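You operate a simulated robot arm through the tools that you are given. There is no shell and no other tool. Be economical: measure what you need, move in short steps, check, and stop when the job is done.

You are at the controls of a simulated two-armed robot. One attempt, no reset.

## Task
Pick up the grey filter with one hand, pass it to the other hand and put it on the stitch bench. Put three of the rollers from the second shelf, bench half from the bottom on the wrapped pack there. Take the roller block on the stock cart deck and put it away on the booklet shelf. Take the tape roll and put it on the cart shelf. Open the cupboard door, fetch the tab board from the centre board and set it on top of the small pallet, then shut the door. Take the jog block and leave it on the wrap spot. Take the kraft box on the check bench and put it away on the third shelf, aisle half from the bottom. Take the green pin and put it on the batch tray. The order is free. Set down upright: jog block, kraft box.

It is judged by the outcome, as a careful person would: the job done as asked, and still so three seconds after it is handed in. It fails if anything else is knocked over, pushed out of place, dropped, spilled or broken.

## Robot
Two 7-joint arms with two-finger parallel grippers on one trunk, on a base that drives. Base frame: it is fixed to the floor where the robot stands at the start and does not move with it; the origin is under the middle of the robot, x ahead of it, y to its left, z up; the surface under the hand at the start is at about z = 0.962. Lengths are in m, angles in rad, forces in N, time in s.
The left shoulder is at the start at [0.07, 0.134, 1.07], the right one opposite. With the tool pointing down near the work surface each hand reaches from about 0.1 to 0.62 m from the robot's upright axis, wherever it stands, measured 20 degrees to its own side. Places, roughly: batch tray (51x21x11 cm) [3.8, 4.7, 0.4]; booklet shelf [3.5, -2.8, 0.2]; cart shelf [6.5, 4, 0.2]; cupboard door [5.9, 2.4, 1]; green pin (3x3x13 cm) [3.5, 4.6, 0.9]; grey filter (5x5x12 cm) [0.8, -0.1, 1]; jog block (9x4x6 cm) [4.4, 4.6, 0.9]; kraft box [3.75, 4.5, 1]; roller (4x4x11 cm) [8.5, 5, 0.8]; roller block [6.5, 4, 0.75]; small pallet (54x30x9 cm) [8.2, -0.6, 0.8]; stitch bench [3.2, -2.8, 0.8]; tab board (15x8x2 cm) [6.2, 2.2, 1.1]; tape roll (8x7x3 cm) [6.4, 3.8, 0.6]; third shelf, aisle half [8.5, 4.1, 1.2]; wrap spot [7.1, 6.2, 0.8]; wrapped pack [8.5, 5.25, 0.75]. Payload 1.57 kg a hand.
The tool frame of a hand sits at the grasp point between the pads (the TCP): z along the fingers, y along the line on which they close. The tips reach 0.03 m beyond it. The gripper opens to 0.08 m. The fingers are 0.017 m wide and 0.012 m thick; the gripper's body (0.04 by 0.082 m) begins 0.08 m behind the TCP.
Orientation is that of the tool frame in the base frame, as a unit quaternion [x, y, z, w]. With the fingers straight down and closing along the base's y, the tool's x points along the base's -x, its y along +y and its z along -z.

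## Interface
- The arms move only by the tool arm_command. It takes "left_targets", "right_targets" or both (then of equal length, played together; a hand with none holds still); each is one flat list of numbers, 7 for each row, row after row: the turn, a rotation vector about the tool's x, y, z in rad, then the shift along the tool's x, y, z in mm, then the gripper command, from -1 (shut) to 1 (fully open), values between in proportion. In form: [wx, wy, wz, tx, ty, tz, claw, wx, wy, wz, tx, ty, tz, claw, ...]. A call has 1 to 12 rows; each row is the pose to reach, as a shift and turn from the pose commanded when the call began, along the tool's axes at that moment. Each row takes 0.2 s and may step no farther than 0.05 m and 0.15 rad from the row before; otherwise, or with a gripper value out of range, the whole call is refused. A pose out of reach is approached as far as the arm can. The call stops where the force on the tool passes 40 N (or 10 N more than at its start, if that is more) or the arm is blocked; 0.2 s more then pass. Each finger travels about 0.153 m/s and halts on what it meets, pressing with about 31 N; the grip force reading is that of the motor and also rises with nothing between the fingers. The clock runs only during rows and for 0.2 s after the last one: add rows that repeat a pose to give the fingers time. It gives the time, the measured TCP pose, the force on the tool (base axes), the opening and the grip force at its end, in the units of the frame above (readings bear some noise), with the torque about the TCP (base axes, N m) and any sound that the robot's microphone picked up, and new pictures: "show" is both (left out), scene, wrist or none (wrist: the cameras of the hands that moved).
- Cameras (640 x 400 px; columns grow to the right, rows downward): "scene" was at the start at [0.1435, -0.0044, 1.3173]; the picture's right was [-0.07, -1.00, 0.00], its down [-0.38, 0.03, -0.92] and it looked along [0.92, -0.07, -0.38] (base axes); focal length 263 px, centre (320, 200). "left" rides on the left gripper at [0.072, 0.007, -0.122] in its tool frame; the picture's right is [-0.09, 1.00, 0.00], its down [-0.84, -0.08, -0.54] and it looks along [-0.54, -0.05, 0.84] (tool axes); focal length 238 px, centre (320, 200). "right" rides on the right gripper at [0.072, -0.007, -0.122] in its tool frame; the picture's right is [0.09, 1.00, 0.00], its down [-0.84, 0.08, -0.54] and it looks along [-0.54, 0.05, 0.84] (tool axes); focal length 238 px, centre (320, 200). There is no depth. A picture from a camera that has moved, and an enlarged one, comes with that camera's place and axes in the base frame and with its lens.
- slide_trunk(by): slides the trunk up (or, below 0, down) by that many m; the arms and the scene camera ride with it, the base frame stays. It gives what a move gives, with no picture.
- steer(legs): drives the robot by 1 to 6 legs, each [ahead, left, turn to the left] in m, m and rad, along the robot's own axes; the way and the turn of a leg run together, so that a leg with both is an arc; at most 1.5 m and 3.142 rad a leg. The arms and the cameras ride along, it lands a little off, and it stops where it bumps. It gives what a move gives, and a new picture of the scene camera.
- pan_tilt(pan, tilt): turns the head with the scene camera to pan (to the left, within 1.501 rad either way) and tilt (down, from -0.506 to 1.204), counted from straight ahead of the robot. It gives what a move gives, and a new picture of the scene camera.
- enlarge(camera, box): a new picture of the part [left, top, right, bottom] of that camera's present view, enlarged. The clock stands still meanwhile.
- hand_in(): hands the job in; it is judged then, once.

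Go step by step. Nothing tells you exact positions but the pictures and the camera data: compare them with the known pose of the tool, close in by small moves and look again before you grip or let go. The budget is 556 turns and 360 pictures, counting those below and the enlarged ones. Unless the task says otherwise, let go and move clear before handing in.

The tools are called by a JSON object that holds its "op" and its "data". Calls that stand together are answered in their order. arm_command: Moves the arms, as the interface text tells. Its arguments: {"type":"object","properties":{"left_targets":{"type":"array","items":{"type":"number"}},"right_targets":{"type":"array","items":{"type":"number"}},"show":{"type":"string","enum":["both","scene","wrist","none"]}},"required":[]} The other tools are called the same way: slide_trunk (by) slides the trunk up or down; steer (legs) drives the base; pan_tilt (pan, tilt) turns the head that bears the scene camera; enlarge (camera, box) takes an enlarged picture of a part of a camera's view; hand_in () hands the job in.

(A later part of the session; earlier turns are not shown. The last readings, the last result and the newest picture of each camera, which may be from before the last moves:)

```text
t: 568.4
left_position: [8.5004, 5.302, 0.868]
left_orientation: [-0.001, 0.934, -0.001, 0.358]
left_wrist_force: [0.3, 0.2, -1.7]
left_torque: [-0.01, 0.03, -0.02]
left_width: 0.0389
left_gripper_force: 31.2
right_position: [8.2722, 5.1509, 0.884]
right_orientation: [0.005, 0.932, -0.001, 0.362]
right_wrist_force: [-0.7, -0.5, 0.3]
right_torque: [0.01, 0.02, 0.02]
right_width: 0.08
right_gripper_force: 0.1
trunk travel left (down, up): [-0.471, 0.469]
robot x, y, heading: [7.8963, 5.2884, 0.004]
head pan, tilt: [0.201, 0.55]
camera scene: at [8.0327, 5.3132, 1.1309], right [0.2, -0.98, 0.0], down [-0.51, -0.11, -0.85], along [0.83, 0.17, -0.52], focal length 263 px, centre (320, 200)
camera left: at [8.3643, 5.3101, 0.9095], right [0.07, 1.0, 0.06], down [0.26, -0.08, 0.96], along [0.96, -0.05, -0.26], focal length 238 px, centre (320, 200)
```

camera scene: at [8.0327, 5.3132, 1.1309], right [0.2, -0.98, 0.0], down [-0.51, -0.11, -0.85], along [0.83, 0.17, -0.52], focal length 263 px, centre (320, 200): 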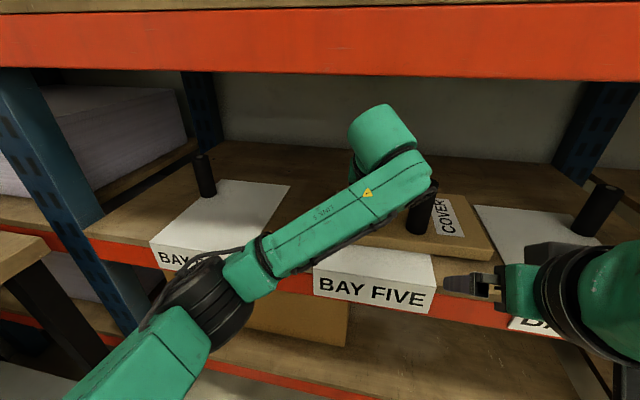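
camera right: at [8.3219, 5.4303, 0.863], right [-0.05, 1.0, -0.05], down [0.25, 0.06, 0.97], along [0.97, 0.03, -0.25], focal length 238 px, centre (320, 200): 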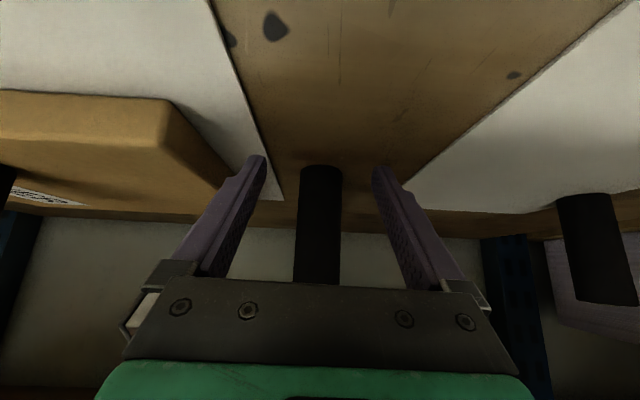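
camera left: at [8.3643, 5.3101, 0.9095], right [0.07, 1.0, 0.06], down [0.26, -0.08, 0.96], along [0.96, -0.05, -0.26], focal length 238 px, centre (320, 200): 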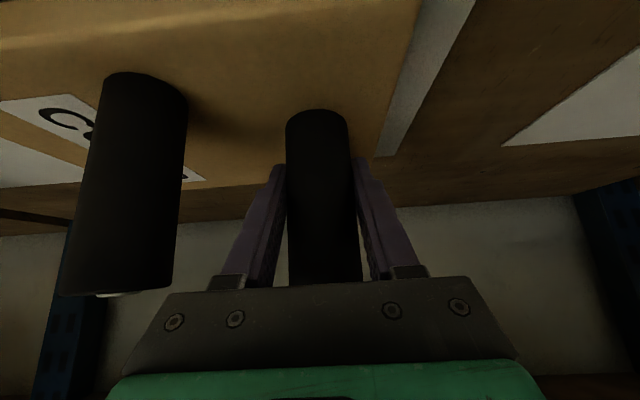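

{"op": "arm_command", "data": {"left_targets": [0, 0, 0, 3, 0, 4, -1, 0, 0, 0, 6, 0, 7, -1, 0, 0, 0, 8, 0, 9.5, -1, 0, 0, 0, 10, 0, 11.5, -1, 0, 0, 0, 12, 0, 13.5, -1, 0, 0, 0, 14, 0, 15.5, -1, 0, 0, 0, 16, 0, 17.5, -1], "show": "wrist"}}

```text
t: 569.9
left_position: [8.4974, 5.3012, 0.8552]
left_orientation: [-0.001, 0.929, -0.003, 0.369]
left_wrist_force: [-4.7, -0.4, 8.8]
left_torque: [0.05, 0.36, 0.0]
left_width: 0.039
left_gripper_force: 30.7
right_position: [8.2697, 5.1504, 0.8855]
right_orientation: [0.005, 0.932, -0.001, 0.363]
right_wrist_force: [0.9, 0.8, -0.4]
right_torque: [-0.03, -0.02, 0.01]
right_width: 0.0801
right_gripper_force: 0.0
trunk travel left (down, up): [-0.471, 0.469]
robot x, y, heading: [7.8926, 5.2894, 0.008]
head pan, tilt: [0.201, 0.55]
stopped in row 7 (left hand): the force on the tool passed its limit at 43 N (the readings are from after the stop); the commanded pose is now the measured one
camera left: at [8.3616, 5.3102, 0.8938], right [0.07, 1.0, 0.06], down [0.24, -0.07, 0.97], along [0.97, -0.05, -0.24], focal length 238 px, centre (320, 200)
```

left: 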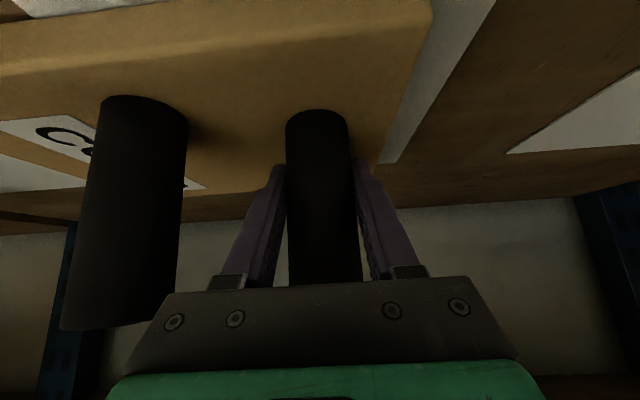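

{"op": "arm_command", "data": {"left_targets": [0, 0, 0, 0, 0, 0, 0.1, 0, 0, 0, 0, 0, 0, 0.4, 0, 0, 0, 0, 0, 0, 0.4, 0, 0, 0, 18, 0, -17, 0.4, 0, 0, 0, 44, 0, -41, 0.4, 0, 0, 0, 73, 0, -68, 0.4, 0, 0, 0, 102, 0, -95, 0.4], "show": "scene"}}

```text
t: 571.5
left_position: [8.3581, 5.3019, 0.8519]
left_orientation: [-0.002, 0.93, -0.002, 0.366]
left_wrist_force: [0.0, -1.3, 0.2]
left_torque: [0.05, 0.0, 0.04]
left_width: 0.0559
left_gripper_force: 0.1
right_position: [8.2717, 5.1503, 0.8832]
right_orientation: [0.005, 0.932, -0.001, 0.363]
right_wrist_force: [-0.2, -0.1, -0.2]
right_torque: [0.03, 0.02, 0.0]
right_width: 0.08
right_gripper_force: 0.1
trunk travel left (down, up): [-0.471, 0.469]
robot x, y, heading: [7.894, 5.2977, 0.002]
head pan, tilt: [0.201, 0.55]
camera scene: at [8.0318, 5.3127, 1.131], right [0.2, -0.98, 0.0], down [-0.51, -0.11, -0.85], along [0.84, 0.17, -0.52], focal length 263 px, centre (320, 200)
```

scene: 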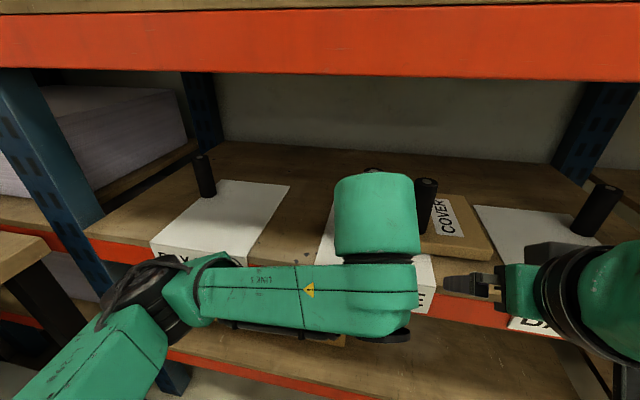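

Two rollers on the pack. For the third (y≈5.74), turn slightly left so the left hand reaches while the elbow stays off the bench. First retract both hands a bit.

{"op": "arm_command", "data": {"right_targets": [0, 0, 0, 20, 0, -18, 1, 0, 0, 0, 40, 0, -36, 1, 0, 0, 0, 59, 0, -54, 1], "left_targets": [0, 0, 0, 24, 0, -22, 0.8, 0, 0, 0, 48, 0, -44, 0.8, 0, 0, 0, 60, 0, -54, 0.8], "show": "none"}}

{"op": "steer", "data": {"legs": [[-0.05, 0.07, 0.25]]}}

```text
t: 572.3
left_position: [8.2783, 5.3044, 0.8513]
left_orientation: [-0.001, 0.931, -0.003, 0.366]
left_wrist_force: [0.1, -0.9, -0.3]
left_torque: [0.01, -0.02, 0.01]
left_width: 0.072
left_gripper_force: 0.0
right_position: [8.1924, 5.1514, 0.8841]
right_orientation: [0.005, 0.932, 0.0, 0.363]
right_wrist_force: [-0.7, 0.8, -0.4]
right_torque: [0.0, 0.01, -0.02]
right_width: 0.0799
right_gripper_force: 0.1
trunk travel left (down, up): [-0.471, 0.469]
robot x, y, heading: [7.8917, 5.2918, 0.001]
head pan, tilt: [0.201, 0.55]
```

```text
t: 573.6
left_position: [8.2064, 5.4613, 0.8526]
left_orientation: [-0.114, 0.923, 0.041, 0.364]
left_wrist_force: [-0.4, 0.3, 0.6]
left_torque: [0.0, 0.01, -0.04]
left_width: 0.072
left_gripper_force: 0.1
right_position: [8.1585, 5.292, 0.8842]
right_orientation: [-0.107, 0.926, 0.043, 0.36]
right_wrist_force: [-0.2, 0.1, 0.8]
right_torque: [0.0, 0.01, -0.05]
right_width: 0.0801
right_gripper_force: 0.0
trunk travel left (down, up): [-0.471, 0.469]
robot x, y, heading: [7.8342, 5.3577, 0.247]
head pan, tilt: [0.201, 0.55]
camera scene: at [7.9655, 5.4107, 1.131], right [0.43, -0.9, 0.0], down [-0.47, -0.23, -0.85], along [0.77, 0.37, -0.52], focal length 263 px, centre (320, 200)
```

scene: 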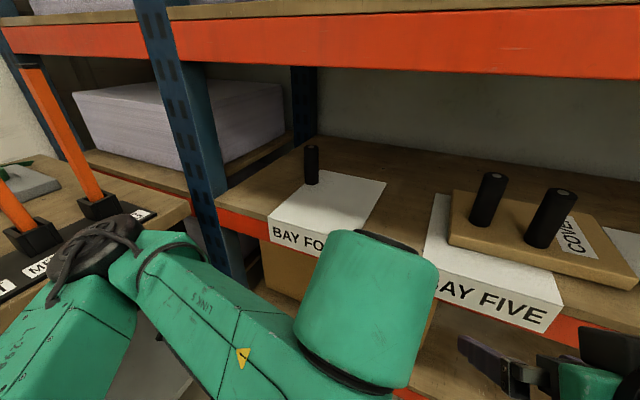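

{"op": "steer", "data": {"legs": [[0.18, -0.046, 0]]}}

```text
t: 575.1
left_position: [8.3886, 5.456, 0.8509]
left_orientation: [-0.113, 0.924, 0.04, 0.363]
left_wrist_force: [0.9, -0.5, 0.3]
left_torque: [-0.02, -0.01, -0.03]
left_width: 0.0719
left_gripper_force: 0.1
right_position: [8.3414, 5.2868, 0.8849]
right_orientation: [-0.106, 0.926, 0.043, 0.361]
right_wrist_force: [-0.1, -0.3, -0.3]
right_torque: [0.01, -0.01, -0.02]
right_width: 0.0801
right_gripper_force: 0.0
trunk travel left (down, up): [-0.471, 0.469]
robot x, y, heading: [8.0181, 5.3553, 0.241]
head pan, tilt: [0.201, 0.55]
camera scene: at [8.1488, 5.4062, 1.1308], right [0.43, -0.9, 0.0], down [-0.47, -0.22, -0.85], along [0.77, 0.37, -0.52], focal length 263 px, centre (320, 200)
```

scene: 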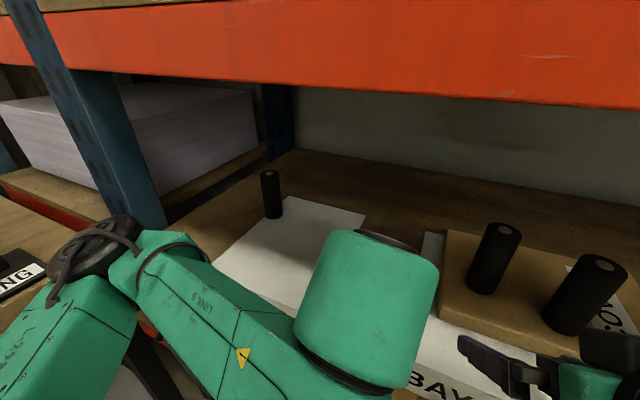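

{"op": "arm_command", "data": {"left_targets": [0, 0, 0, 4, 45, 4, 0.8, 0, 0, 0, 7, 90, 8, 0.8, 0, 0, 0, 11, 135, 12, 0.8, 0, 0, 0, 14, 180, 15, 0.8, 0, 0, 0, 17, 226, 19, 0.8, 0, 0, 0, -10, 226, 45, 0.8, 0, 0, 0, -38, 226, 70, 0.8, 0, 0, 0, -65, 226, 96, 0.8, 0, 0, 0, -92, 226, 121, 0.8, 0, 0, 0, -92, 226, 121, 0.8]}}

```text
t: 577.3
left_position: [8.4798, 5.7077, 0.823]
left_orientation: [-0.113, 0.924, 0.041, 0.363]
left_wrist_force: [-0.3, 0.0, -0.1]
left_torque: [0.03, -0.01, 0.0]
left_width: 0.072
left_gripper_force: 0.1
left hand out of reach, approached as far as the arm can: row 1, 2, 3, 4, 5, 6
right_position: [8.3401, 5.2862, 0.8842]
right_orientation: [-0.106, 0.926, 0.043, 0.359]
right_wrist_force: [0.2, -0.8, -1.1]
right_torque: [0.0, -0.01, 0.01]
right_width: 0.08
right_gripper_force: 0.1
trunk travel left (down, up): [-0.471, 0.469]
robot x, y, heading: [8.0145, 5.3561, 0.241]
head pan, tilt: [0.201, 0.55]
camera scene: at [8.1477, 5.4063, 1.131], right [0.43, -0.9, 0.0], down [-0.47, -0.22, -0.85], along [0.77, 0.37, -0.52], focal length 263 px, centre (320, 200)
camera left: at [8.3463, 5.6833, 0.8629], right [-0.17, 0.98, 0.06], down [0.25, -0.01, 0.97], along [0.95, 0.18, -0.25], focal length 238 px, centre (320, 200)
```

scene: 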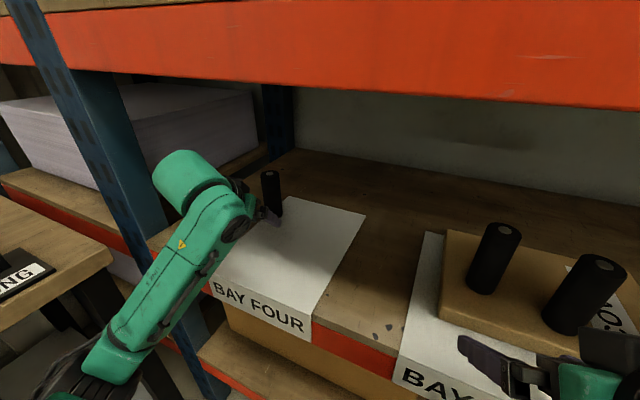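
left: 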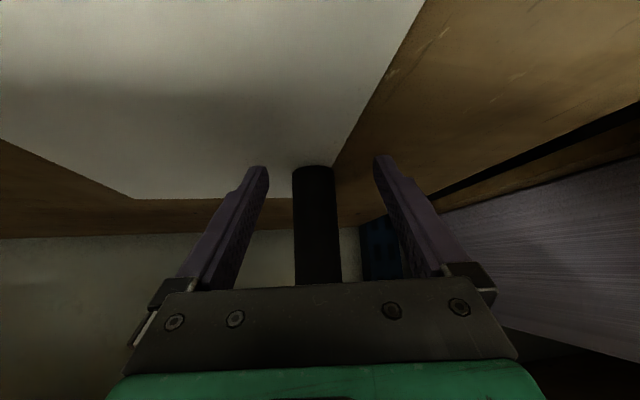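

{"op": "arm_command", "data": {"left_targets": [0, 0, 0, -20, -2, 18, 0.8, 0, 0, 0, -40, -3, 37, 0.8, 0, 0, 0, -56, -3, 52, 0.8, 0, 0, 0, -56, -3, 52, -1, 0, 0, 0, -56, -3, 52, -1, 0, 0, 0, -56, -3, 52, -1], "show": "wrist"}}

```text
t: 578.7
left_position: [8.5573, 5.7228, 0.8267]
left_orientation: [-0.113, 0.923, 0.041, 0.365]
left_wrist_force: [2.9, 0.7, 2.1]
left_torque: [0.0, -0.21, -0.07]
left_width: 0.0383
left_gripper_force: 31.0
right_position: [8.3421, 5.2867, 0.8836]
right_orientation: [-0.106, 0.926, 0.042, 0.359]
right_wrist_force: [-0.5, 0.6, 0.6]
right_torque: [-0.03, -0.03, -0.02]
right_width: 0.0799
right_gripper_force: 0.1
trunk travel left (down, up): [-0.471, 0.469]
robot x, y, heading: [8.0173, 5.3497, 0.237]
head pan, tilt: [0.201, 0.55]
camera left: at [8.4243, 5.6991, 0.8655], right [-0.17, 0.98, 0.06], down [0.25, -0.01, 0.97], along [0.95, 0.18, -0.25], focal length 238 px, centre (320, 200)
```

left: 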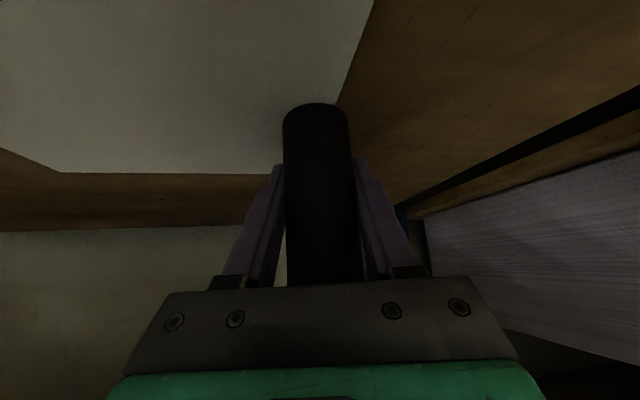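

{"op": "arm_command", "data": {"left_targets": [0, 0, 0, -15, 0, -17, -1, 0, 0, 0, -31, 0, -33, -1, 0, 0, 0, -2, 0, -60, -1, 0, 0, 0, 27, 0, -87, -1, 0, 0, 0, 56, 0, -114, -1, 0, 0, 0, 85, 0, -141, -1, 0, 0, 0, 100, 0, -155, -1], "show": "none"}}

{"op": "steer", "data": {"legs": [[-0.15, 0, 0], [0, -0.05, -0.238]]}}

```text
t: 580.3
left_position: [8.3911, 5.6881, 0.8699]
left_orientation: [-0.112, 0.924, 0.04, 0.365]
left_wrist_force: [-1.0, -0.6, -2.0]
left_torque: [0.02, -0.01, 0.01]
left_width: 0.0383
left_gripper_force: 30.4
left hand out of reach, approached as far as the arm can: row 7
right_position: [8.3412, 5.2883, 0.8837]
right_orientation: [-0.105, 0.926, 0.042, 0.36]
right_wrist_force: [0.8, 0.0, 0.8]
right_torque: [0.0, 0.02, -0.03]
right_width: 0.0798
right_gripper_force: 0.0
trunk travel left (down, up): [-0.471, 0.469]
robot x, y, heading: [8.0154, 5.3519, 0.239]
head pan, tilt: [0.201, 0.55]
```

```text
t: 582.5
left_position: [8.3251, 5.5024, 0.8712]
left_orientation: [0.002, 0.93, -0.004, 0.367]
left_wrist_force: [0.0, -0.4, -1.1]
left_torque: [0.01, -0.01, 0.01]
left_width: 0.0382
left_gripper_force: 30.8
right_position: [8.1789, 5.1256, 0.8845]
right_orientation: [0.008, 0.932, -0.002, 0.362]
right_wrist_force: [-0.2, 0.0, -0.4]
right_torque: [0.02, 0.02, 0.01]
right_width: 0.0802
right_gripper_force: 0.1
trunk travel left (down, up): [-0.471, 0.469]
robot x, y, heading: [7.8824, 5.2684, -0.003]
head pan, tilt: [0.201, 0.55]
camera scene: at [8.02, 5.2883, 1.1309], right [0.2, -0.98, 0.0], down [-0.51, -0.1, -0.85], along [0.84, 0.17, -0.52], focal length 263 px, centre (320, 200)
```

scene: 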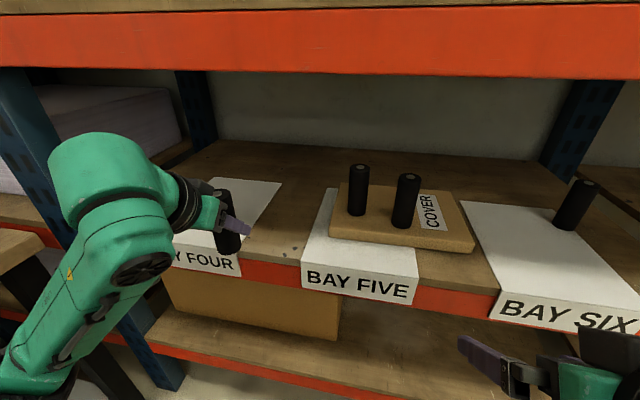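

{"op": "arm_command", "data": {"left_targets": [0, 0, 0, 0, -30, 0, -1, 0, 0, 0, 0, -60, 0, -1], "show": "none"}}

{"op": "steer", "data": {"legs": [[0, -0.325, 0.003]]}}

{"op": "arm_command", "data": {"left_targets": [0, 0, 0, 0, 0, 0, -1], "show": "wrist"}}

```text
t: 583.1
left_position: [8.3277, 5.4505, 0.8713]
left_orientation: [0.0, 0.931, -0.004, 0.365]
left_wrist_force: [1.1, 0.2, -2.3]
left_torque: [0.0, 0.02, -0.02]
left_width: 0.0384
left_gripper_force: 31.1
left hand out of reach, approached as far as the arm can: row 1, 2
right_position: [8.179, 5.1267, 0.8842]
right_orientation: [0.008, 0.932, -0.001, 0.363]
right_wrist_force: [0.5, 0.2, 0.0]
right_torque: [0.0, -0.04, 0.03]
right_width: 0.08
right_gripper_force: 0.0
trunk travel left (down, up): [-0.471, 0.469]
robot x, y, heading: [7.8792, 5.2696, -0.005]
head pan, tilt: [0.201, 0.55]
```

```text
t: 585.3
left_position: [8.3261, 5.1209, 0.871]
left_orientation: [0.003, 0.931, -0.004, 0.365]
left_wrist_force: [0.2, 0.2, -1.8]
left_torque: [0.01, -0.02, 0.04]
left_width: 0.0385
left_gripper_force: 31.4
right_position: [8.1766, 4.7955, 0.8838]
right_orientation: [0.009, 0.932, -0.001, 0.362]
right_wrist_force: [0.8, 0.2, 0.8]
right_torque: [0.01, 0.02, 0.02]
right_width: 0.0801
right_gripper_force: 0.1
trunk travel left (down, up): [-0.471, 0.469]
robot x, y, heading: [7.8769, 4.9351, -0.002]
head pan, tilt: [0.201, 0.55]
camera scene: at [8.0187, 4.959, 1.1309], right [0.19, -0.98, 0.0], down [-0.51, -0.1, -0.85], along [0.84, 0.17, -0.52], focal length 263 px, centre (320, 200)
```

scene: 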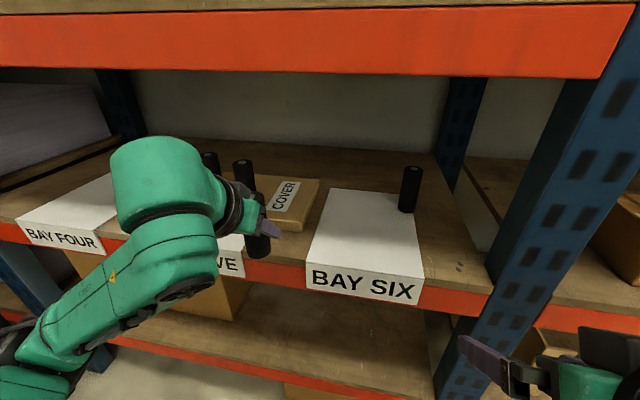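

```text
t: 585.7
left_position: [8.327, 5.1213, 0.8716]
left_orientation: [0.003, 0.931, -0.005, 0.365]
left_wrist_force: [0.0, 0.0, -1.2]
left_torque: [0.02, 0.01, 0.0]
left_width: 0.0385
left_gripper_force: 31.2
right_position: [8.1766, 4.7984, 0.8828]
right_orientation: [0.008, 0.932, -0.002, 0.362]
right_wrist_force: [-0.2, -0.2, 0.2]
right_torque: [0.02, 0.01, -0.02]
right_width: 0.0798
right_gripper_force: 0.0
trunk travel left (down, up): [-0.471, 0.469]
robot x, y, heading: [7.8778, 4.9405, -0.004]
head pan, tilt: [0.201, 0.55]
camera left: at [8.1905, 5.1304, 0.9112], right [0.08, 1.0, 0.06], down [0.24, -0.07, 0.97], along [0.97, -0.06, -0.25], focal length 238 px, centre (320, 200)
```

left: 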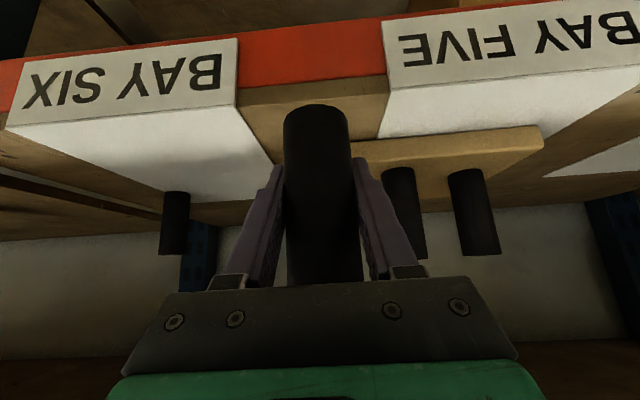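

{"op": "arm_command", "data": {"left_targets": [0, 0, 0, -31, -2, 29, -1, 0, 0, 0, -62, -2, 58, -1, 0, 0, 0, -93, -2, 87, -1, 0, 0, 0, -125, -2, 116, -1, 0, 0, 0, -125, -2, 116, -1]}}

```text
t: 586.9
left_position: [8.4934, 5.1165, 0.8709]
left_orientation: [0.002, 0.931, -0.004, 0.366]
left_wrist_force: [0.0, 0.7, -2.0]
left_torque: [-0.01, 0.01, 0.01]
left_width: 0.0383
left_gripper_force: 31.4
right_position: [8.1766, 4.7973, 0.8847]
right_orientation: [0.009, 0.932, -0.002, 0.362]
right_wrist_force: [0.2, 0.3, 0.8]
right_torque: [-0.01, -0.01, 0.02]
right_width: 0.0798
right_gripper_force: 0.2
trunk travel left (down, up): [-0.471, 0.469]
robot x, y, heading: [7.8796, 4.9403, -0.005]
head pan, tilt: [0.201, 0.55]
camera scene: at [8.0184, 4.9598, 1.131], right [0.19, -0.98, 0.0], down [-0.51, -0.1, -0.85], along [0.84, 0.17, -0.52], focal length 263 px, centre (320, 200)
camera left: at [8.3585, 5.1264, 0.9102], right [0.08, 1.0, 0.06], down [0.24, -0.07, 0.97], along [0.97, -0.06, -0.25], focal length 238 px, centre (320, 200)
```

scene: 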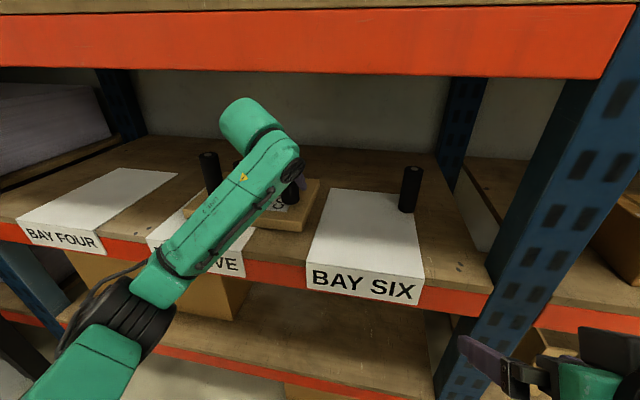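
left: 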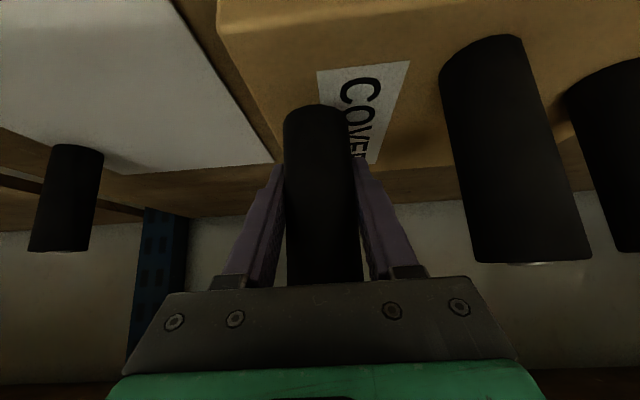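

{"op": "arm_command", "data": {"left_targets": [0, 0, 0, 3, 6, 4, -1, 0, 0, 0, 6, 6, 7, -1, 0, 0, 0, 8, 6, 9, -1, 0, 0, 0, 10, 6, 11, -1, 0, 0, 0, 12, 6, 13, -1, 0, 0, 0, 14, 6, 15, -1], "show": "wrist"}}

```text
t: 588.3
left_position: [8.4958, 5.1245, 0.8532]
left_orientation: [0.003, 0.929, -0.005, 0.369]
left_wrist_force: [4.6, 1.0, 8.4]
left_torque: [0.22, -0.1, -0.09]
left_width: 0.0384
left_gripper_force: 31.2
right_position: [8.1768, 4.7956, 0.8837]
right_orientation: [0.01, 0.932, -0.003, 0.363]
right_wrist_force: [0.2, -0.5, 0.9]
right_torque: [0.04, 0.02, 0.0]
right_width: 0.0798
right_gripper_force: 0.1
trunk travel left (down, up): [-0.471, 0.469]
robot x, y, heading: [7.8848, 4.9454, -0.006]
head pan, tilt: [0.201, 0.55]
camera left: at [8.3604, 5.1331, 0.8925], right [0.07, 1.0, 0.06], down [0.24, -0.07, 0.97], along [0.97, -0.06, -0.24], focal length 238 px, centre (320, 200)
```

left: 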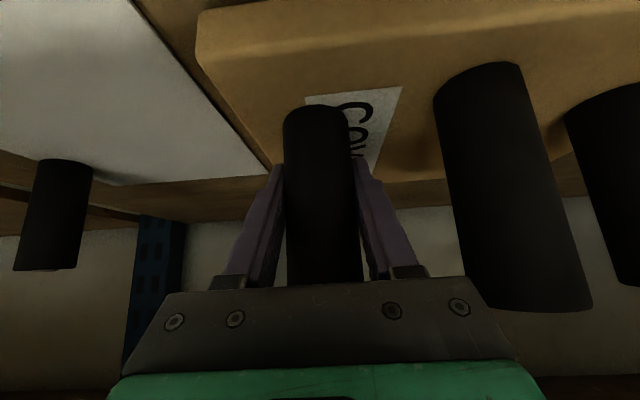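

{"op": "arm_command", "data": {"left_targets": [0, 0, 0, 0, 0, 0, 0.05, 0, 0, 0, 0, 0, 0, 0.3, 0, 0, 0, 0, 0, 0, 0.3, 0, 0, 0, 18, 0, -17, 0.3, 0, 0, 0, 44, 0, -41, 0.3, 0, 0, 0, 73, 0, -68, 0.3, 0, 0, 0, 102, 0, -95, 0.3, 0, 0, 0, 130, 0, -121, 0.3], "show": "none"}}

{"op": "steer", "data": {"legs": [[-0.4, 0, 0]]}}

```text
t: 590.1
left_position: [8.3318, 5.1263, 0.8507]
left_orientation: [0.003, 0.931, -0.004, 0.364]
left_wrist_force: [-0.3, 0.2, -0.2]
left_torque: [0.03, 0.01, 0.03]
left_width: 0.0519
left_gripper_force: 0.2
left hand out of reach, approached as far as the arm can: row 8
right_position: [8.1771, 4.796, 0.884]
right_orientation: [0.01, 0.932, -0.003, 0.363]
right_wrist_force: [0.9, 0.2, 0.8]
right_torque: [0.03, 0.0, 0.04]
right_width: 0.0803
right_gripper_force: 0.1
trunk travel left (down, up): [-0.471, 0.469]
robot x, y, heading: [7.881, 4.9427, -0.005]
head pan, tilt: [0.201, 0.55]
```

```text
t: 592.5
left_position: [7.9407, 5.1239, 0.8511]
left_orientation: [0.009, 0.931, -0.007, 0.366]
left_wrist_force: [0.0, -0.2, -0.2]
left_torque: [0.02, 0.0, -0.01]
left_width: 0.0519
left_gripper_force: 0.0
right_position: [7.7792, 4.7976, 0.8846]
right_orientation: [0.018, 0.932, -0.006, 0.363]
right_wrist_force: [0.1, 0.3, 0.3]
right_torque: [-0.01, 0.01, 0.0]
right_width: 0.0802
right_gripper_force: 0.0
trunk travel left (down, up): [-0.471, 0.469]
robot x, y, heading: [7.4863, 4.9422, -0.021]
head pan, tilt: [0.201, 0.55]
camera scene: at [7.6238, 4.9627, 1.131], right [0.18, -0.98, 0.0], down [-0.51, -0.09, -0.85], along [0.84, 0.15, -0.52], focal length 263 px, centre (320, 200)
```

scene: 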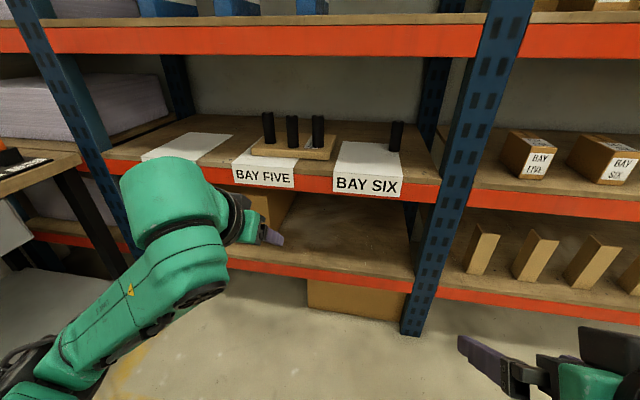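

Three rollers stand on the pack. Next the stock cart: tape roll and roller block. Drive to face it.

{"op": "pan_tilt", "data": {"pan": 0, "tilt": 0.85}}

{"op": "steer", "data": {"legs": [[0, -1.0, 0.02], [0, 0, 3.14], [0.25, 0, 0]]}}

```text
t: 593.4
left_position: [7.941, 5.1242, 0.8509]
left_orientation: [0.01, 0.931, -0.007, 0.365]
left_wrist_force: [0.7, -0.4, -0.2]
left_torque: [-0.03, 0.02, -0.05]
left_width: 0.0519
left_gripper_force: 0.0
right_position: [7.7804, 4.7976, 0.8842]
right_orientation: [0.018, 0.932, -0.005, 0.362]
right_wrist_force: [-0.2, 0.5, -0.3]
right_torque: [0.0, 0.02, 0.0]
right_width: 0.0798
right_gripper_force: 0.1
trunk travel left (down, up): [-0.471, 0.469]
robot x, y, heading: [7.4838, 4.9475, -0.028]
head pan, tilt: [0.0, 0.85]
camera scene: at [7.6142, 4.9451, 1.1056], right [-0.02, -1.0, 0.0], down [-0.75, 0.02, -0.66], along [0.66, -0.01, -0.75], focal length 263 px, centre (320, 200)
```

scene: 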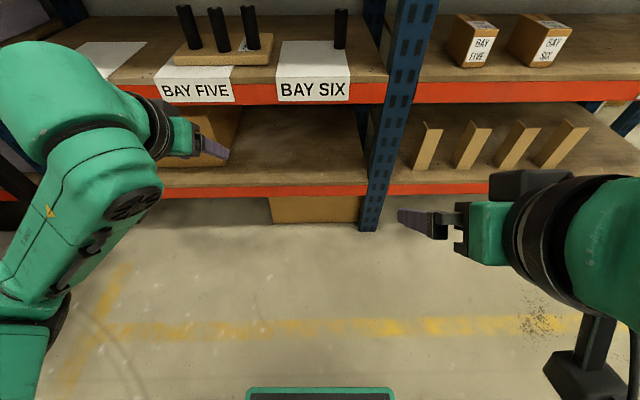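

```text
t: 607.0
left_position: [6.7707, 3.8172, 0.8505]
left_orientation: [0.931, -0.012, -0.365, -0.008]
left_wrist_force: [0.6, 0.0, 0.3]
left_torque: [0.01, -0.01, -0.02]
left_width: 0.0521
left_gripper_force: 0.1
right_position: [6.9346, 4.1438, 0.8844]
right_orientation: [0.932, -0.02, -0.363, -0.007]
right_wrist_force: [0.3, -0.3, -0.6]
right_torque: [0.02, -0.02, 0.01]
right_width: 0.0802
right_gripper_force: 0.1
trunk travel left (down, up): [-0.471, 0.469]
robot x, y, heading: [7.228, 3.9986, 3.115]
head pan, tilt: [0.0, 0.85]
camera scene: at [7.0997, 3.9989, 1.1055], right [0.03, 1.0, 0.0], down [0.75, -0.02, -0.66], along [-0.66, 0.02, -0.75], focal length 263 px, centre (320, 200)
```

scene: 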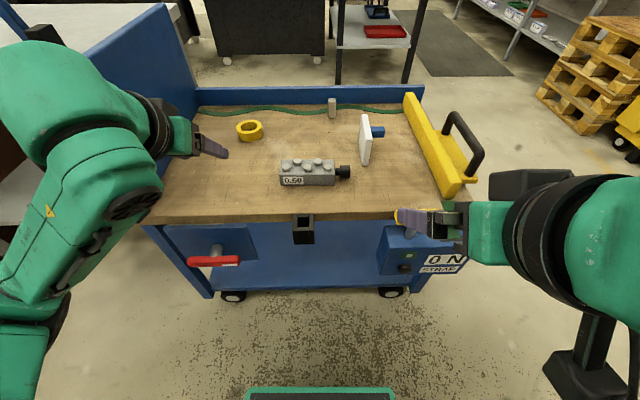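

Tape roll ≈[6.38,3.80], roller block ≈[6.59,3.99] on a deck at z≈0.62. Move in and look with the left wrist.

{"op": "steer", "data": {"legs": [[0.19, 0, 0.026]]}}

{"op": "arm_command", "data": {"left_targets": [0, 0, 0, -30, 0, 27, 1, 0, 0, 0, -60, 0, 54, 1, 0, 0, 0, -85, 0, 77, 1, 0, 0, 0, -85, 0, 77, 1], "show": "wrist"}}

```text
t: 608.6
left_position: [6.5867, 3.8114, 0.8519]
left_orientation: [0.93, -0.002, -0.366, -0.004]
left_wrist_force: [0.3, -0.5, 0.0]
left_torque: [0.0, 0.0, -0.03]
left_width: 0.0517
left_gripper_force: 0.1
right_position: [6.7426, 4.1406, 0.8846]
right_orientation: [0.932, -0.009, -0.363, -0.001]
right_wrist_force: [0.0, -0.1, 0.2]
right_torque: [0.01, -0.01, 0.03]
right_width: 0.0799
right_gripper_force: 0.1
trunk travel left (down, up): [-0.471, 0.469]
robot x, y, heading: [7.0396, 3.9959, 3.135]
head pan, tilt: [0.0, 0.85]
camera scene: at [6.9123, 4.0004, 1.1057], right [0.01, 1.0, 0.0], down [0.75, -0.01, -0.66], along [-0.66, 0.0, -0.75], focal length 263 px, centre (320, 200)
```

scene: 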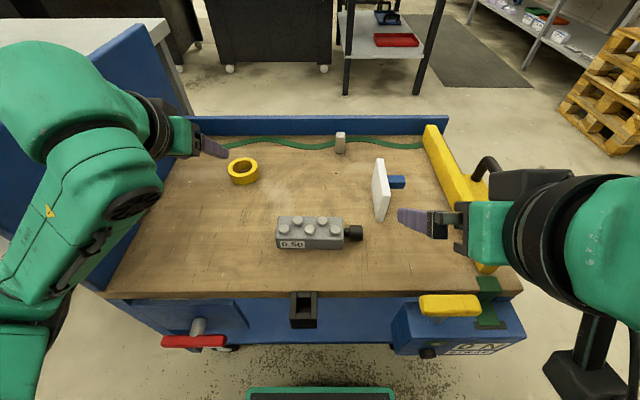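

```text
t: 609.6
left_position: [6.4748, 3.8118, 0.8564]
left_orientation: [0.931, -0.003, -0.366, -0.005]
left_wrist_force: [-0.5, 0.3, 0.0]
left_torque: [0.01, -0.02, 0.02]
left_width: 0.0801
left_gripper_force: 0.0
right_position: [6.7409, 4.1398, 0.8849]
right_orientation: [0.932, -0.008, -0.362, -0.002]
right_wrist_force: [0.7, -0.2, 0.0]
right_torque: [0.0, 0.03, 0.02]
right_width: 0.0798
right_gripper_force: 0.0
trunk travel left (down, up): [-0.471, 0.469]
robot x, y, heading: [7.0384, 3.9936, 3.134]
head pan, tilt: [0.0, 0.85]
camera left: at [6.6095, 3.805, 0.8953], right [-0.08, -1.0, 0.06], down [-0.24, 0.07, 0.97], along [-0.97, 0.06, -0.25], focal length 238 px, centre (320, 200)
```

left: 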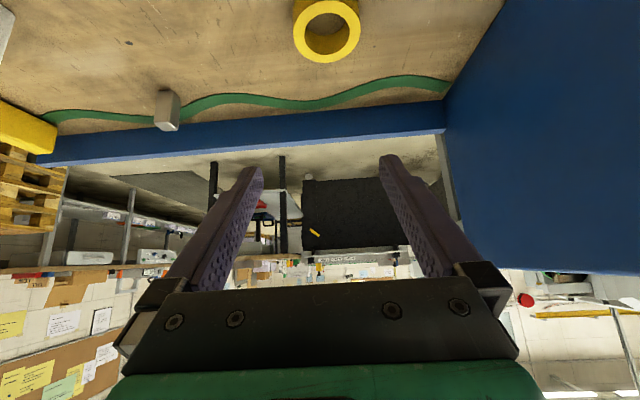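

The tape is a flat ring (Ø≈8 cm, hole ≈5 cm). I'll grip its wall on the +y side: one finger inside the hole. Move above it with 4 cm opening.

{"op": "arm_command", "data": {"left_targets": [0, 0, 0, 10, -5, 37, 0.1, 0, 0, 0, 20, -10, 74, 0.1, 0, 0, 0, 30, -16, 112, 0.1, 0, 0, 0, 40, -21, 149, 0.1, 0, 0, 0, 40, -21, 149, 0.1]}}

```text
t: 610.8
left_position: [6.4001, 3.8339, 0.7181]
left_orientation: [0.931, -0.002, -0.365, -0.004]
left_wrist_force: [0.0, 0.7, 0.9]
left_torque: [-0.04, 0.02, -0.01]
left_width: 0.0439
left_gripper_force: 0.0
right_position: [6.7418, 4.1396, 0.8846]
right_orientation: [0.932, -0.008, -0.362, -0.002]
right_wrist_force: [0.0, 0.2, 0.7]
right_torque: [0.01, 0.01, 0.03]
right_width: 0.0801
right_gripper_force: 0.0
trunk travel left (down, up): [-0.471, 0.469]
robot x, y, heading: [7.0397, 3.9981, 3.139]
head pan, tilt: [0.0, 0.85]
camera scene: at [6.9118, 3.9991, 1.1056], right [0.01, 1.0, 0.0], down [0.75, 0.0, -0.66], along [-0.66, 0.0, -0.75], focal length 263 px, centre (320, 200)
camera left: at [6.5354, 3.8274, 0.7574], right [-0.08, -1.0, 0.06], down [-0.24, 0.07, 0.97], along [-0.97, 0.06, -0.25], focal length 238 px, centre (320, 200)
```

scene: 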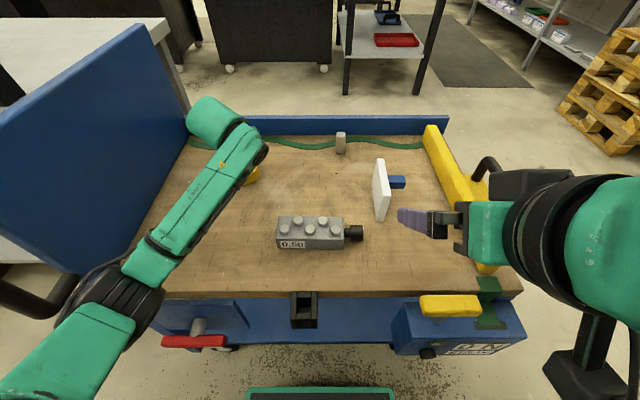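
left: 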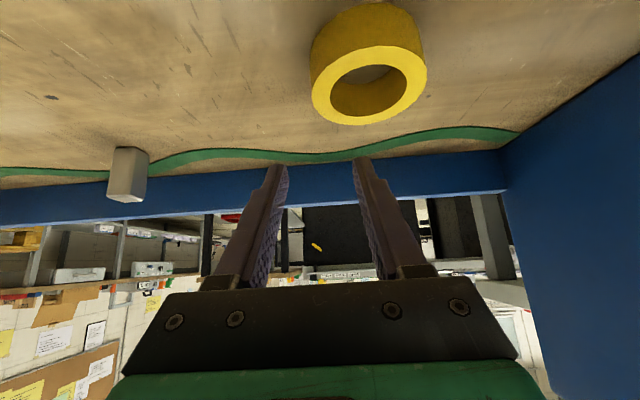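

Ring centre [6.393,3.798], top z≈0.643. Descend with the wall between the fingers.

{"op": "arm_command", "data": {"left_targets": [0, 0, 0, 18, 2, 16, 0.1, 0, 0, 0, 33, 3, 30, 0.1, 0, 0, 0, 44, 3.5, 39.5, 0.1, 0, 0, 0, 50, 3.5, 45, 0.1, 0, 0, 0, 50, 3.5, 45, 0.1], "show": "wrist"}}

```text
t: 611.6
left_position: [6.3992, 3.8314, 0.6773]
left_orientation: [0.922, -0.004, -0.387, -0.006]
left_wrist_force: [0.0, 0.9, 14.5]
left_torque: [-0.31, 0.23, -0.01]
left_width: 0.0433
left_gripper_force: 0.2
right_position: [6.7422, 4.139, 0.8851]
right_orientation: [0.932, -0.009, -0.362, -0.003]
right_wrist_force: [-0.2, -0.6, 0.2]
right_torque: [0.03, -0.02, 0.0]
right_width: 0.0803
right_gripper_force: 0.1
trunk travel left (down, up): [-0.471, 0.469]
robot x, y, heading: [7.0416, 3.9936, 3.139]
head pan, tilt: [0.0, 0.85]
stopped in row 4 (left hand): the force on the tool passed its limit at 45 N (the readings are from after the stop); the commanded pose is now the measured one
camera left: at [6.5371, 3.8238, 0.7104], right [-0.08, -1.0, 0.06], down [-0.2, 0.07, 0.98], along [-0.98, 0.06, -0.2], focal length 238 px, centre (320, 200)
```

left: 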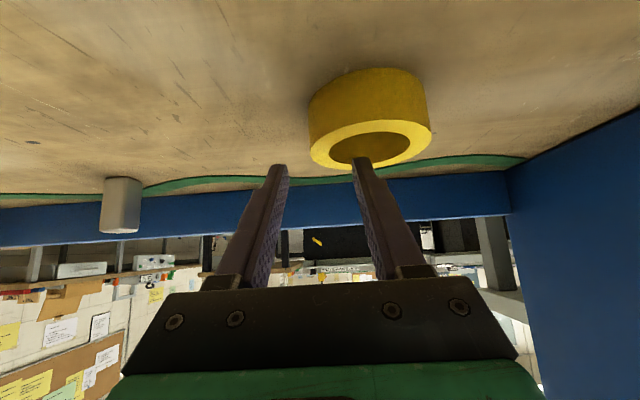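

Fingertip touched the far rim. Back 11 mm and retry.

{"op": "arm_command", "data": {"left_targets": [0, 0.05, 0, 3, 0, -12, 0.1, 0, 0.05, 0, 3.4, 0, -12, 0.1, 0, 0.05, 0, 11, 0, -5, 0.1, 0, 0.05, 0, 18, 0, 2, 0.1, 0, 0.05, 0, 23.4, 0, 7.5, 0.1], "show": "wrist"}}

```text
t: 612.6
left_position: [6.4075, 3.8308, 0.6774]
left_orientation: [0.927, -0.005, -0.374, -0.005]
left_wrist_force: [0.9, 0.1, 16.5]
left_torque: [-0.34, 0.21, 0.06]
left_width: 0.0435
left_gripper_force: 0.0
right_position: [6.7446, 4.1397, 0.8844]
right_orientation: [0.932, -0.009, -0.363, -0.001]
right_wrist_force: [-0.1, -0.2, 0.5]
right_torque: [0.0, 0.0, -0.01]
right_width: 0.0801
right_gripper_force: 0.1
trunk travel left (down, up): [-0.471, 0.469]
robot x, y, heading: [7.039, 4.0011, 3.138]
head pan, tilt: [0.0, 0.85]
stopped in row 4 (left hand): the force on the tool passed its limit at 44 N (the readings are from after the stop); the commanded pose is now the measured one
camera left: at [6.5441, 3.8236, 0.7141], right [-0.08, -1.0, 0.06], down [-0.22, 0.08, 0.97], along [-0.97, 0.06, -0.23], focal length 238 px, centre (320, 200)
```

left: 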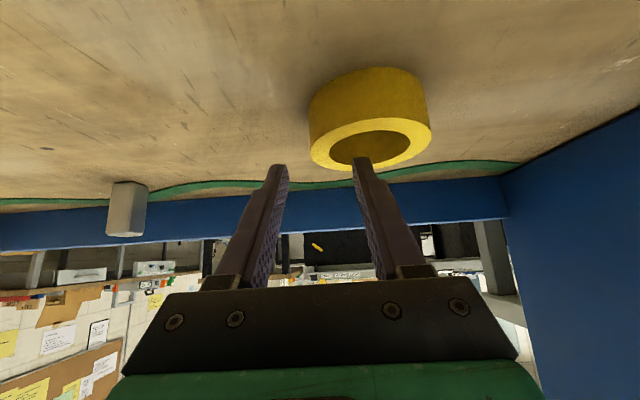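

The hole appears blocked for the finger. I'll instead straddle the ring's outside (7 cm one way) with the gripper fully open.

{"op": "arm_command", "data": {"left_targets": [0, 0.02, 0, -10.4, 0, -10.8, 0.6, 0, 0.02, 0, -20, 15, -14, 1, 0, 0.02, 0, -21.2, 33, -5, 1, 0, 0.02, 0, -21.2, 33, -0.4, 1, 0, 0.02, 0, -21.2, 33, -0.4, 1], "show": "wrist"}}

```text
t: 613.8
left_position: [6.3914, 3.7971, 0.6864]
left_orientation: [0.933, -0.003, -0.359, -0.004]
left_wrist_force: [-0.5, 0.5, -0.2]
left_torque: [0.01, -0.01, 0.01]
left_width: 0.0798
left_gripper_force: 0.1
right_position: [6.7414, 4.1393, 0.8843]
right_orientation: [0.932, -0.009, -0.362, -0.002]
right_wrist_force: [-0.1, 0.0, 0.4]
right_torque: [0.02, -0.02, -0.06]
right_width: 0.08
right_gripper_force: 0.0
trunk travel left (down, up): [-0.471, 0.469]
robot x, y, heading: [7.0384, 3.9981, 3.137]
head pan, tilt: [0.0, 0.85]
camera left: at [6.526, 3.7899, 0.7275], right [-0.08, -1.0, 0.06], down [-0.26, 0.07, 0.96], along [-0.96, 0.06, -0.26], focal length 238 px, centre (320, 200)
```

left: 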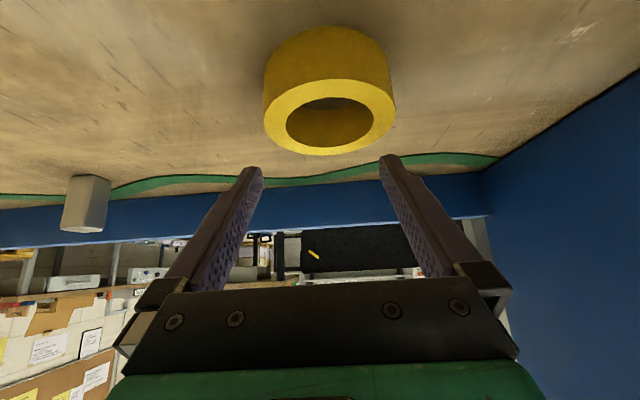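

{"op": "arm_command", "data": {"left_targets": [0, 0, 0, 10, 7, 2, 1, 0, 0, 0, 18, 7, 10, 1, 0, 0, 0, 24, 7, 16, 1, 0, 0, 0, 29.3, 7, 22, 1, 0, 0, 0, 29.3, 7, 22, 1], "show": "wrist"}}

```text
t: 615.0
left_position: [6.4, 3.7916, 0.649]
left_orientation: [0.933, -0.004, -0.359, -0.005]
left_wrist_force: [-1.0, -0.5, -0.7]
left_torque: [0.0, 0.01, 0.03]
left_width: 0.0801
left_gripper_force: 0.0
right_position: [6.7417, 4.1395, 0.8846]
right_orientation: [0.932, -0.009, -0.363, -0.003]
right_wrist_force: [0.4, -0.3, -0.4]
right_torque: [0.01, -0.01, 0.02]
right_width: 0.0801
right_gripper_force: 0.0
trunk travel left (down, up): [-0.471, 0.469]
robot x, y, heading: [7.0391, 3.9946, 3.136]
head pan, tilt: [0.0, 0.85]
camera left: at [6.5341, 3.7849, 0.6907], right [-0.08, -1.0, 0.06], down [-0.26, 0.07, 0.96], along [-0.96, 0.06, -0.26], focal length 238 px, centre (320, 200)
```

left: 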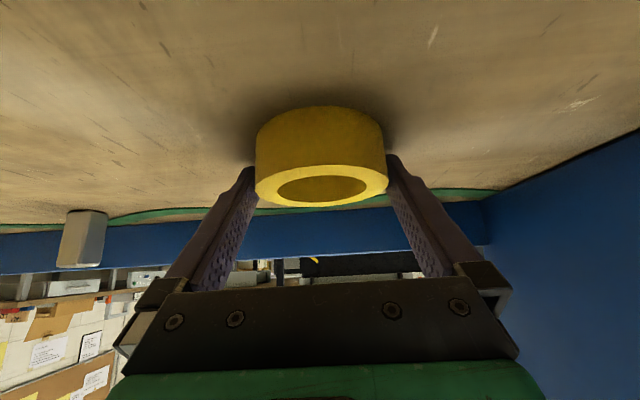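

It fits. Lower 5 mm more and close.

{"op": "arm_command", "data": {"left_targets": [0, 0, 0, 3, 0, 4, 1, 0, 0, 0, 3, 0, 4, 0.5, 0, 0, 0, 3, 0, 4, -1, 0, 0, 0, 3, 0, 4, -1, 0, 0, 0, 3, 0, 4, -1], "show": "wrist"}}

```text
t: 616.2
left_position: [6.4004, 3.7902, 0.6476]
left_orientation: [0.932, -0.005, -0.362, -0.004]
left_wrist_force: [-6.2, -6.3, 16.6]
left_torque: [-0.79, 0.4, -0.11]
left_width: 0.076
left_gripper_force: 30.9
right_position: [6.7424, 4.1397, 0.8855]
right_orientation: [0.932, -0.009, -0.363, -0.002]
right_wrist_force: [-0.1, -0.4, 0.0]
right_torque: [-0.02, -0.01, -0.03]
right_width: 0.08
right_gripper_force: 0.1
trunk travel left (down, up): [-0.471, 0.469]
robot x, y, heading: [7.0429, 3.9947, 3.133]
head pan, tilt: [0.0, 0.85]
camera left: at [6.5343, 3.7848, 0.6886], right [-0.08, -1.0, 0.06], down [-0.25, 0.08, 0.97], along [-0.97, 0.06, -0.25], focal length 238 px, centre (320, 200)
```

left: 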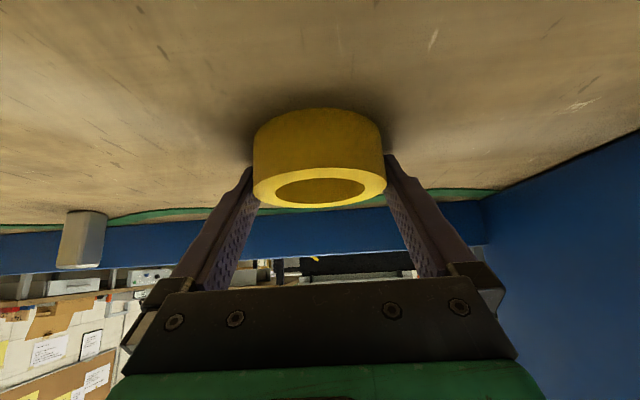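

{"op": "arm_command", "data": {"left_targets": [0, 0, 0, -10, 0, -11, -1, 0, 0, 0, -20, 0, -22, -1, 0, 0, 0, -40, 0, -45, -1, 0, 0, 0, -40, 0, -45, -1]}}

```text
t: 617.2
left_position: [6.3984, 3.7918, 0.7039]
left_orientation: [0.933, -0.004, -0.359, -0.005]
left_wrist_force: [-0.5, 0.5, -1.5]
left_torque: [0.0, -0.01, -0.01]
left_width: 0.0759
left_gripper_force: 31.0
right_position: [6.7414, 4.1389, 0.8837]
right_orientation: [0.932, -0.009, -0.362, -0.002]
right_wrist_force: [-0.5, -0.3, 0.5]
right_torque: [0.02, 0.03, -0.02]
right_width: 0.08
right_gripper_force: 0.0
trunk travel left (down, up): [-0.471, 0.469]
robot x, y, heading: [7.0436, 3.997, 3.138]
head pan, tilt: [0.0, 0.85]
camera scene: at [6.911, 3.9991, 1.1055], right [0.01, 1.0, 0.0], down [0.75, 0.0, -0.66], along [-0.66, 0.0, -0.75], focal length 263 px, centre (320, 200)
camera left: at [6.5329, 3.7844, 0.7463], right [-0.08, -1.0, 0.06], down [-0.26, 0.07, 0.96], along [-0.96, 0.06, -0.26], focal length 238 px, centre (320, 200)
```

scene: 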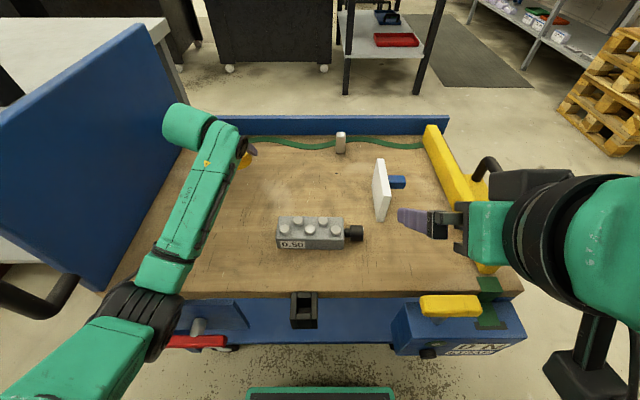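
left: 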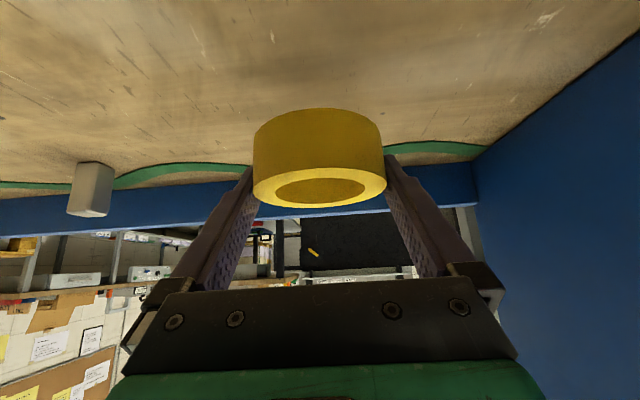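

Tape held level. Retract and back away, lower and view the cart's lower shelf.

{"op": "arm_command", "data": {"left_targets": [0, 0, 0, -10, 0, -45, -1, 0, 0, 0, 22, 0, -75, -1, 0, 0, 0, 54, 0, -104, -1, 0, 0, 0, 86, 0, -133, -1, 0, 0, 0, 118, 0, -162, -1], "show": "none"}}

{"op": "steer", "data": {"legs": [[-0.4, 0, 0]]}}

{"op": "slide_trunk", "data": {"by": -0.35}}

{"op": "pan_tilt", "data": {"pan": 0, "tilt": 0.6}}

```text
t: 618.4
left_position: [6.5966, 3.79, 0.7469]
left_orientation: [0.933, -0.004, -0.359, -0.004]
left_wrist_force: [0.1, 0.6, -1.3]
left_torque: [0.01, 0.0, 0.01]
left_width: 0.0758
left_gripper_force: 31.1
right_position: [6.7418, 4.1405, 0.8846]
right_orientation: [0.932, -0.009, -0.363, -0.002]
right_wrist_force: [0.4, -0.1, -1.2]
right_torque: [-0.01, -0.01, 0.02]
right_width: 0.0802
right_gripper_force: 0.1
trunk travel left (down, up): [-0.471, 0.469]
robot x, y, heading: [7.0415, 3.9968, 3.14]
head pan, tilt: [0.0, 0.85]
```

```text
t: 620.9
left_position: [6.9984, 3.7866, 0.7467]
left_orientation: [0.933, -0.005, -0.36, -0.006]
left_wrist_force: [0.1, -0.6, -0.7]
left_torque: [0.03, 0.03, -0.01]
left_width: 0.0754
left_gripper_force: 30.7
right_position: [7.1442, 4.1381, 0.8828]
right_orientation: [0.932, -0.01, -0.363, -0.002]
right_wrist_force: [0.6, 0.1, -0.2]
right_torque: [0.01, 0.01, 0.04]
right_width: 0.0801
right_gripper_force: 0.0
trunk travel left (down, up): [-0.471, 0.469]
robot x, y, heading: [7.4403, 3.9943, 3.135]
head pan, tilt: [0.0, 0.85]
camera scene: at [7.3138, 3.9967, 1.1056], right [0.01, 1.0, 0.0], down [0.75, -0.01, -0.66], along [-0.66, 0.0, -0.75], focal length 263 px, centre (320, 200)
```

scene: 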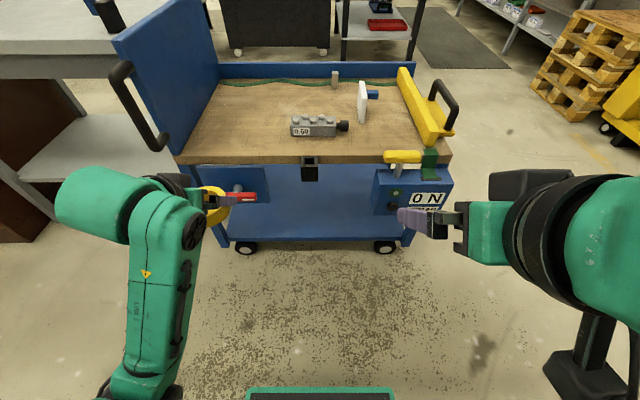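

```text
t: 624.3
left_position: [6.9976, 3.7864, 0.3971]
left_orientation: [0.933, -0.005, -0.359, -0.005]
left_wrist_force: [0.5, -0.6, -1.2]
left_torque: [0.0, -0.01, -0.01]
left_width: 0.0754
left_gripper_force: 31.4
right_position: [7.1458, 4.139, 0.5336]
right_orientation: [0.932, -0.01, -0.362, -0.002]
right_wrist_force: [-0.5, 1.1, 1.0]
right_torque: [0.02, -0.04, 0.0]
right_width: 0.0798
right_gripper_force: 0.0
trunk travel left (down, up): [-0.121, 0.819]
robot x, y, heading: [7.4405, 3.9985, 3.135]
head pan, tilt: [0.0, 0.85]
```

```text
t: 625.1
left_position: [6.9966, 3.7877, 0.3968]
left_orientation: [0.933, -0.005, -0.359, -0.006]
left_wrist_force: [-0.5, 0.6, -0.5]
left_torque: [0.03, 0.02, 0.04]
left_width: 0.0754
left_gripper_force: 31.0
right_position: [7.1432, 4.1372, 0.5361]
right_orientation: [0.932, -0.01, -0.362, -0.003]
right_wrist_force: [-0.2, 1.0, -0.1]
right_torque: [0.02, 0.02, -0.02]
right_width: 0.0802
right_gripper_force: 0.0
trunk travel left (down, up): [-0.121, 0.819]
robot x, y, heading: [7.438, 3.9925, 3.13]
head pan, tilt: [0.0, 0.6]
camera scene: at [7.3032, 3.9968, 0.7764], right [0.01, 1.0, 0.0], down [0.57, 0.0, -0.82], along [-0.82, 0.01, -0.57], focal length 263 px, centre (320, 200)
```

scene: 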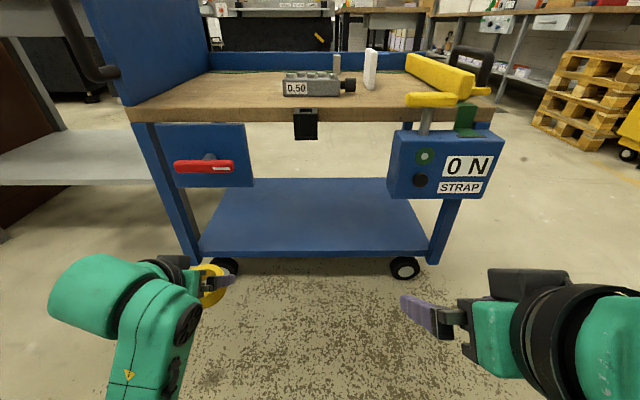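

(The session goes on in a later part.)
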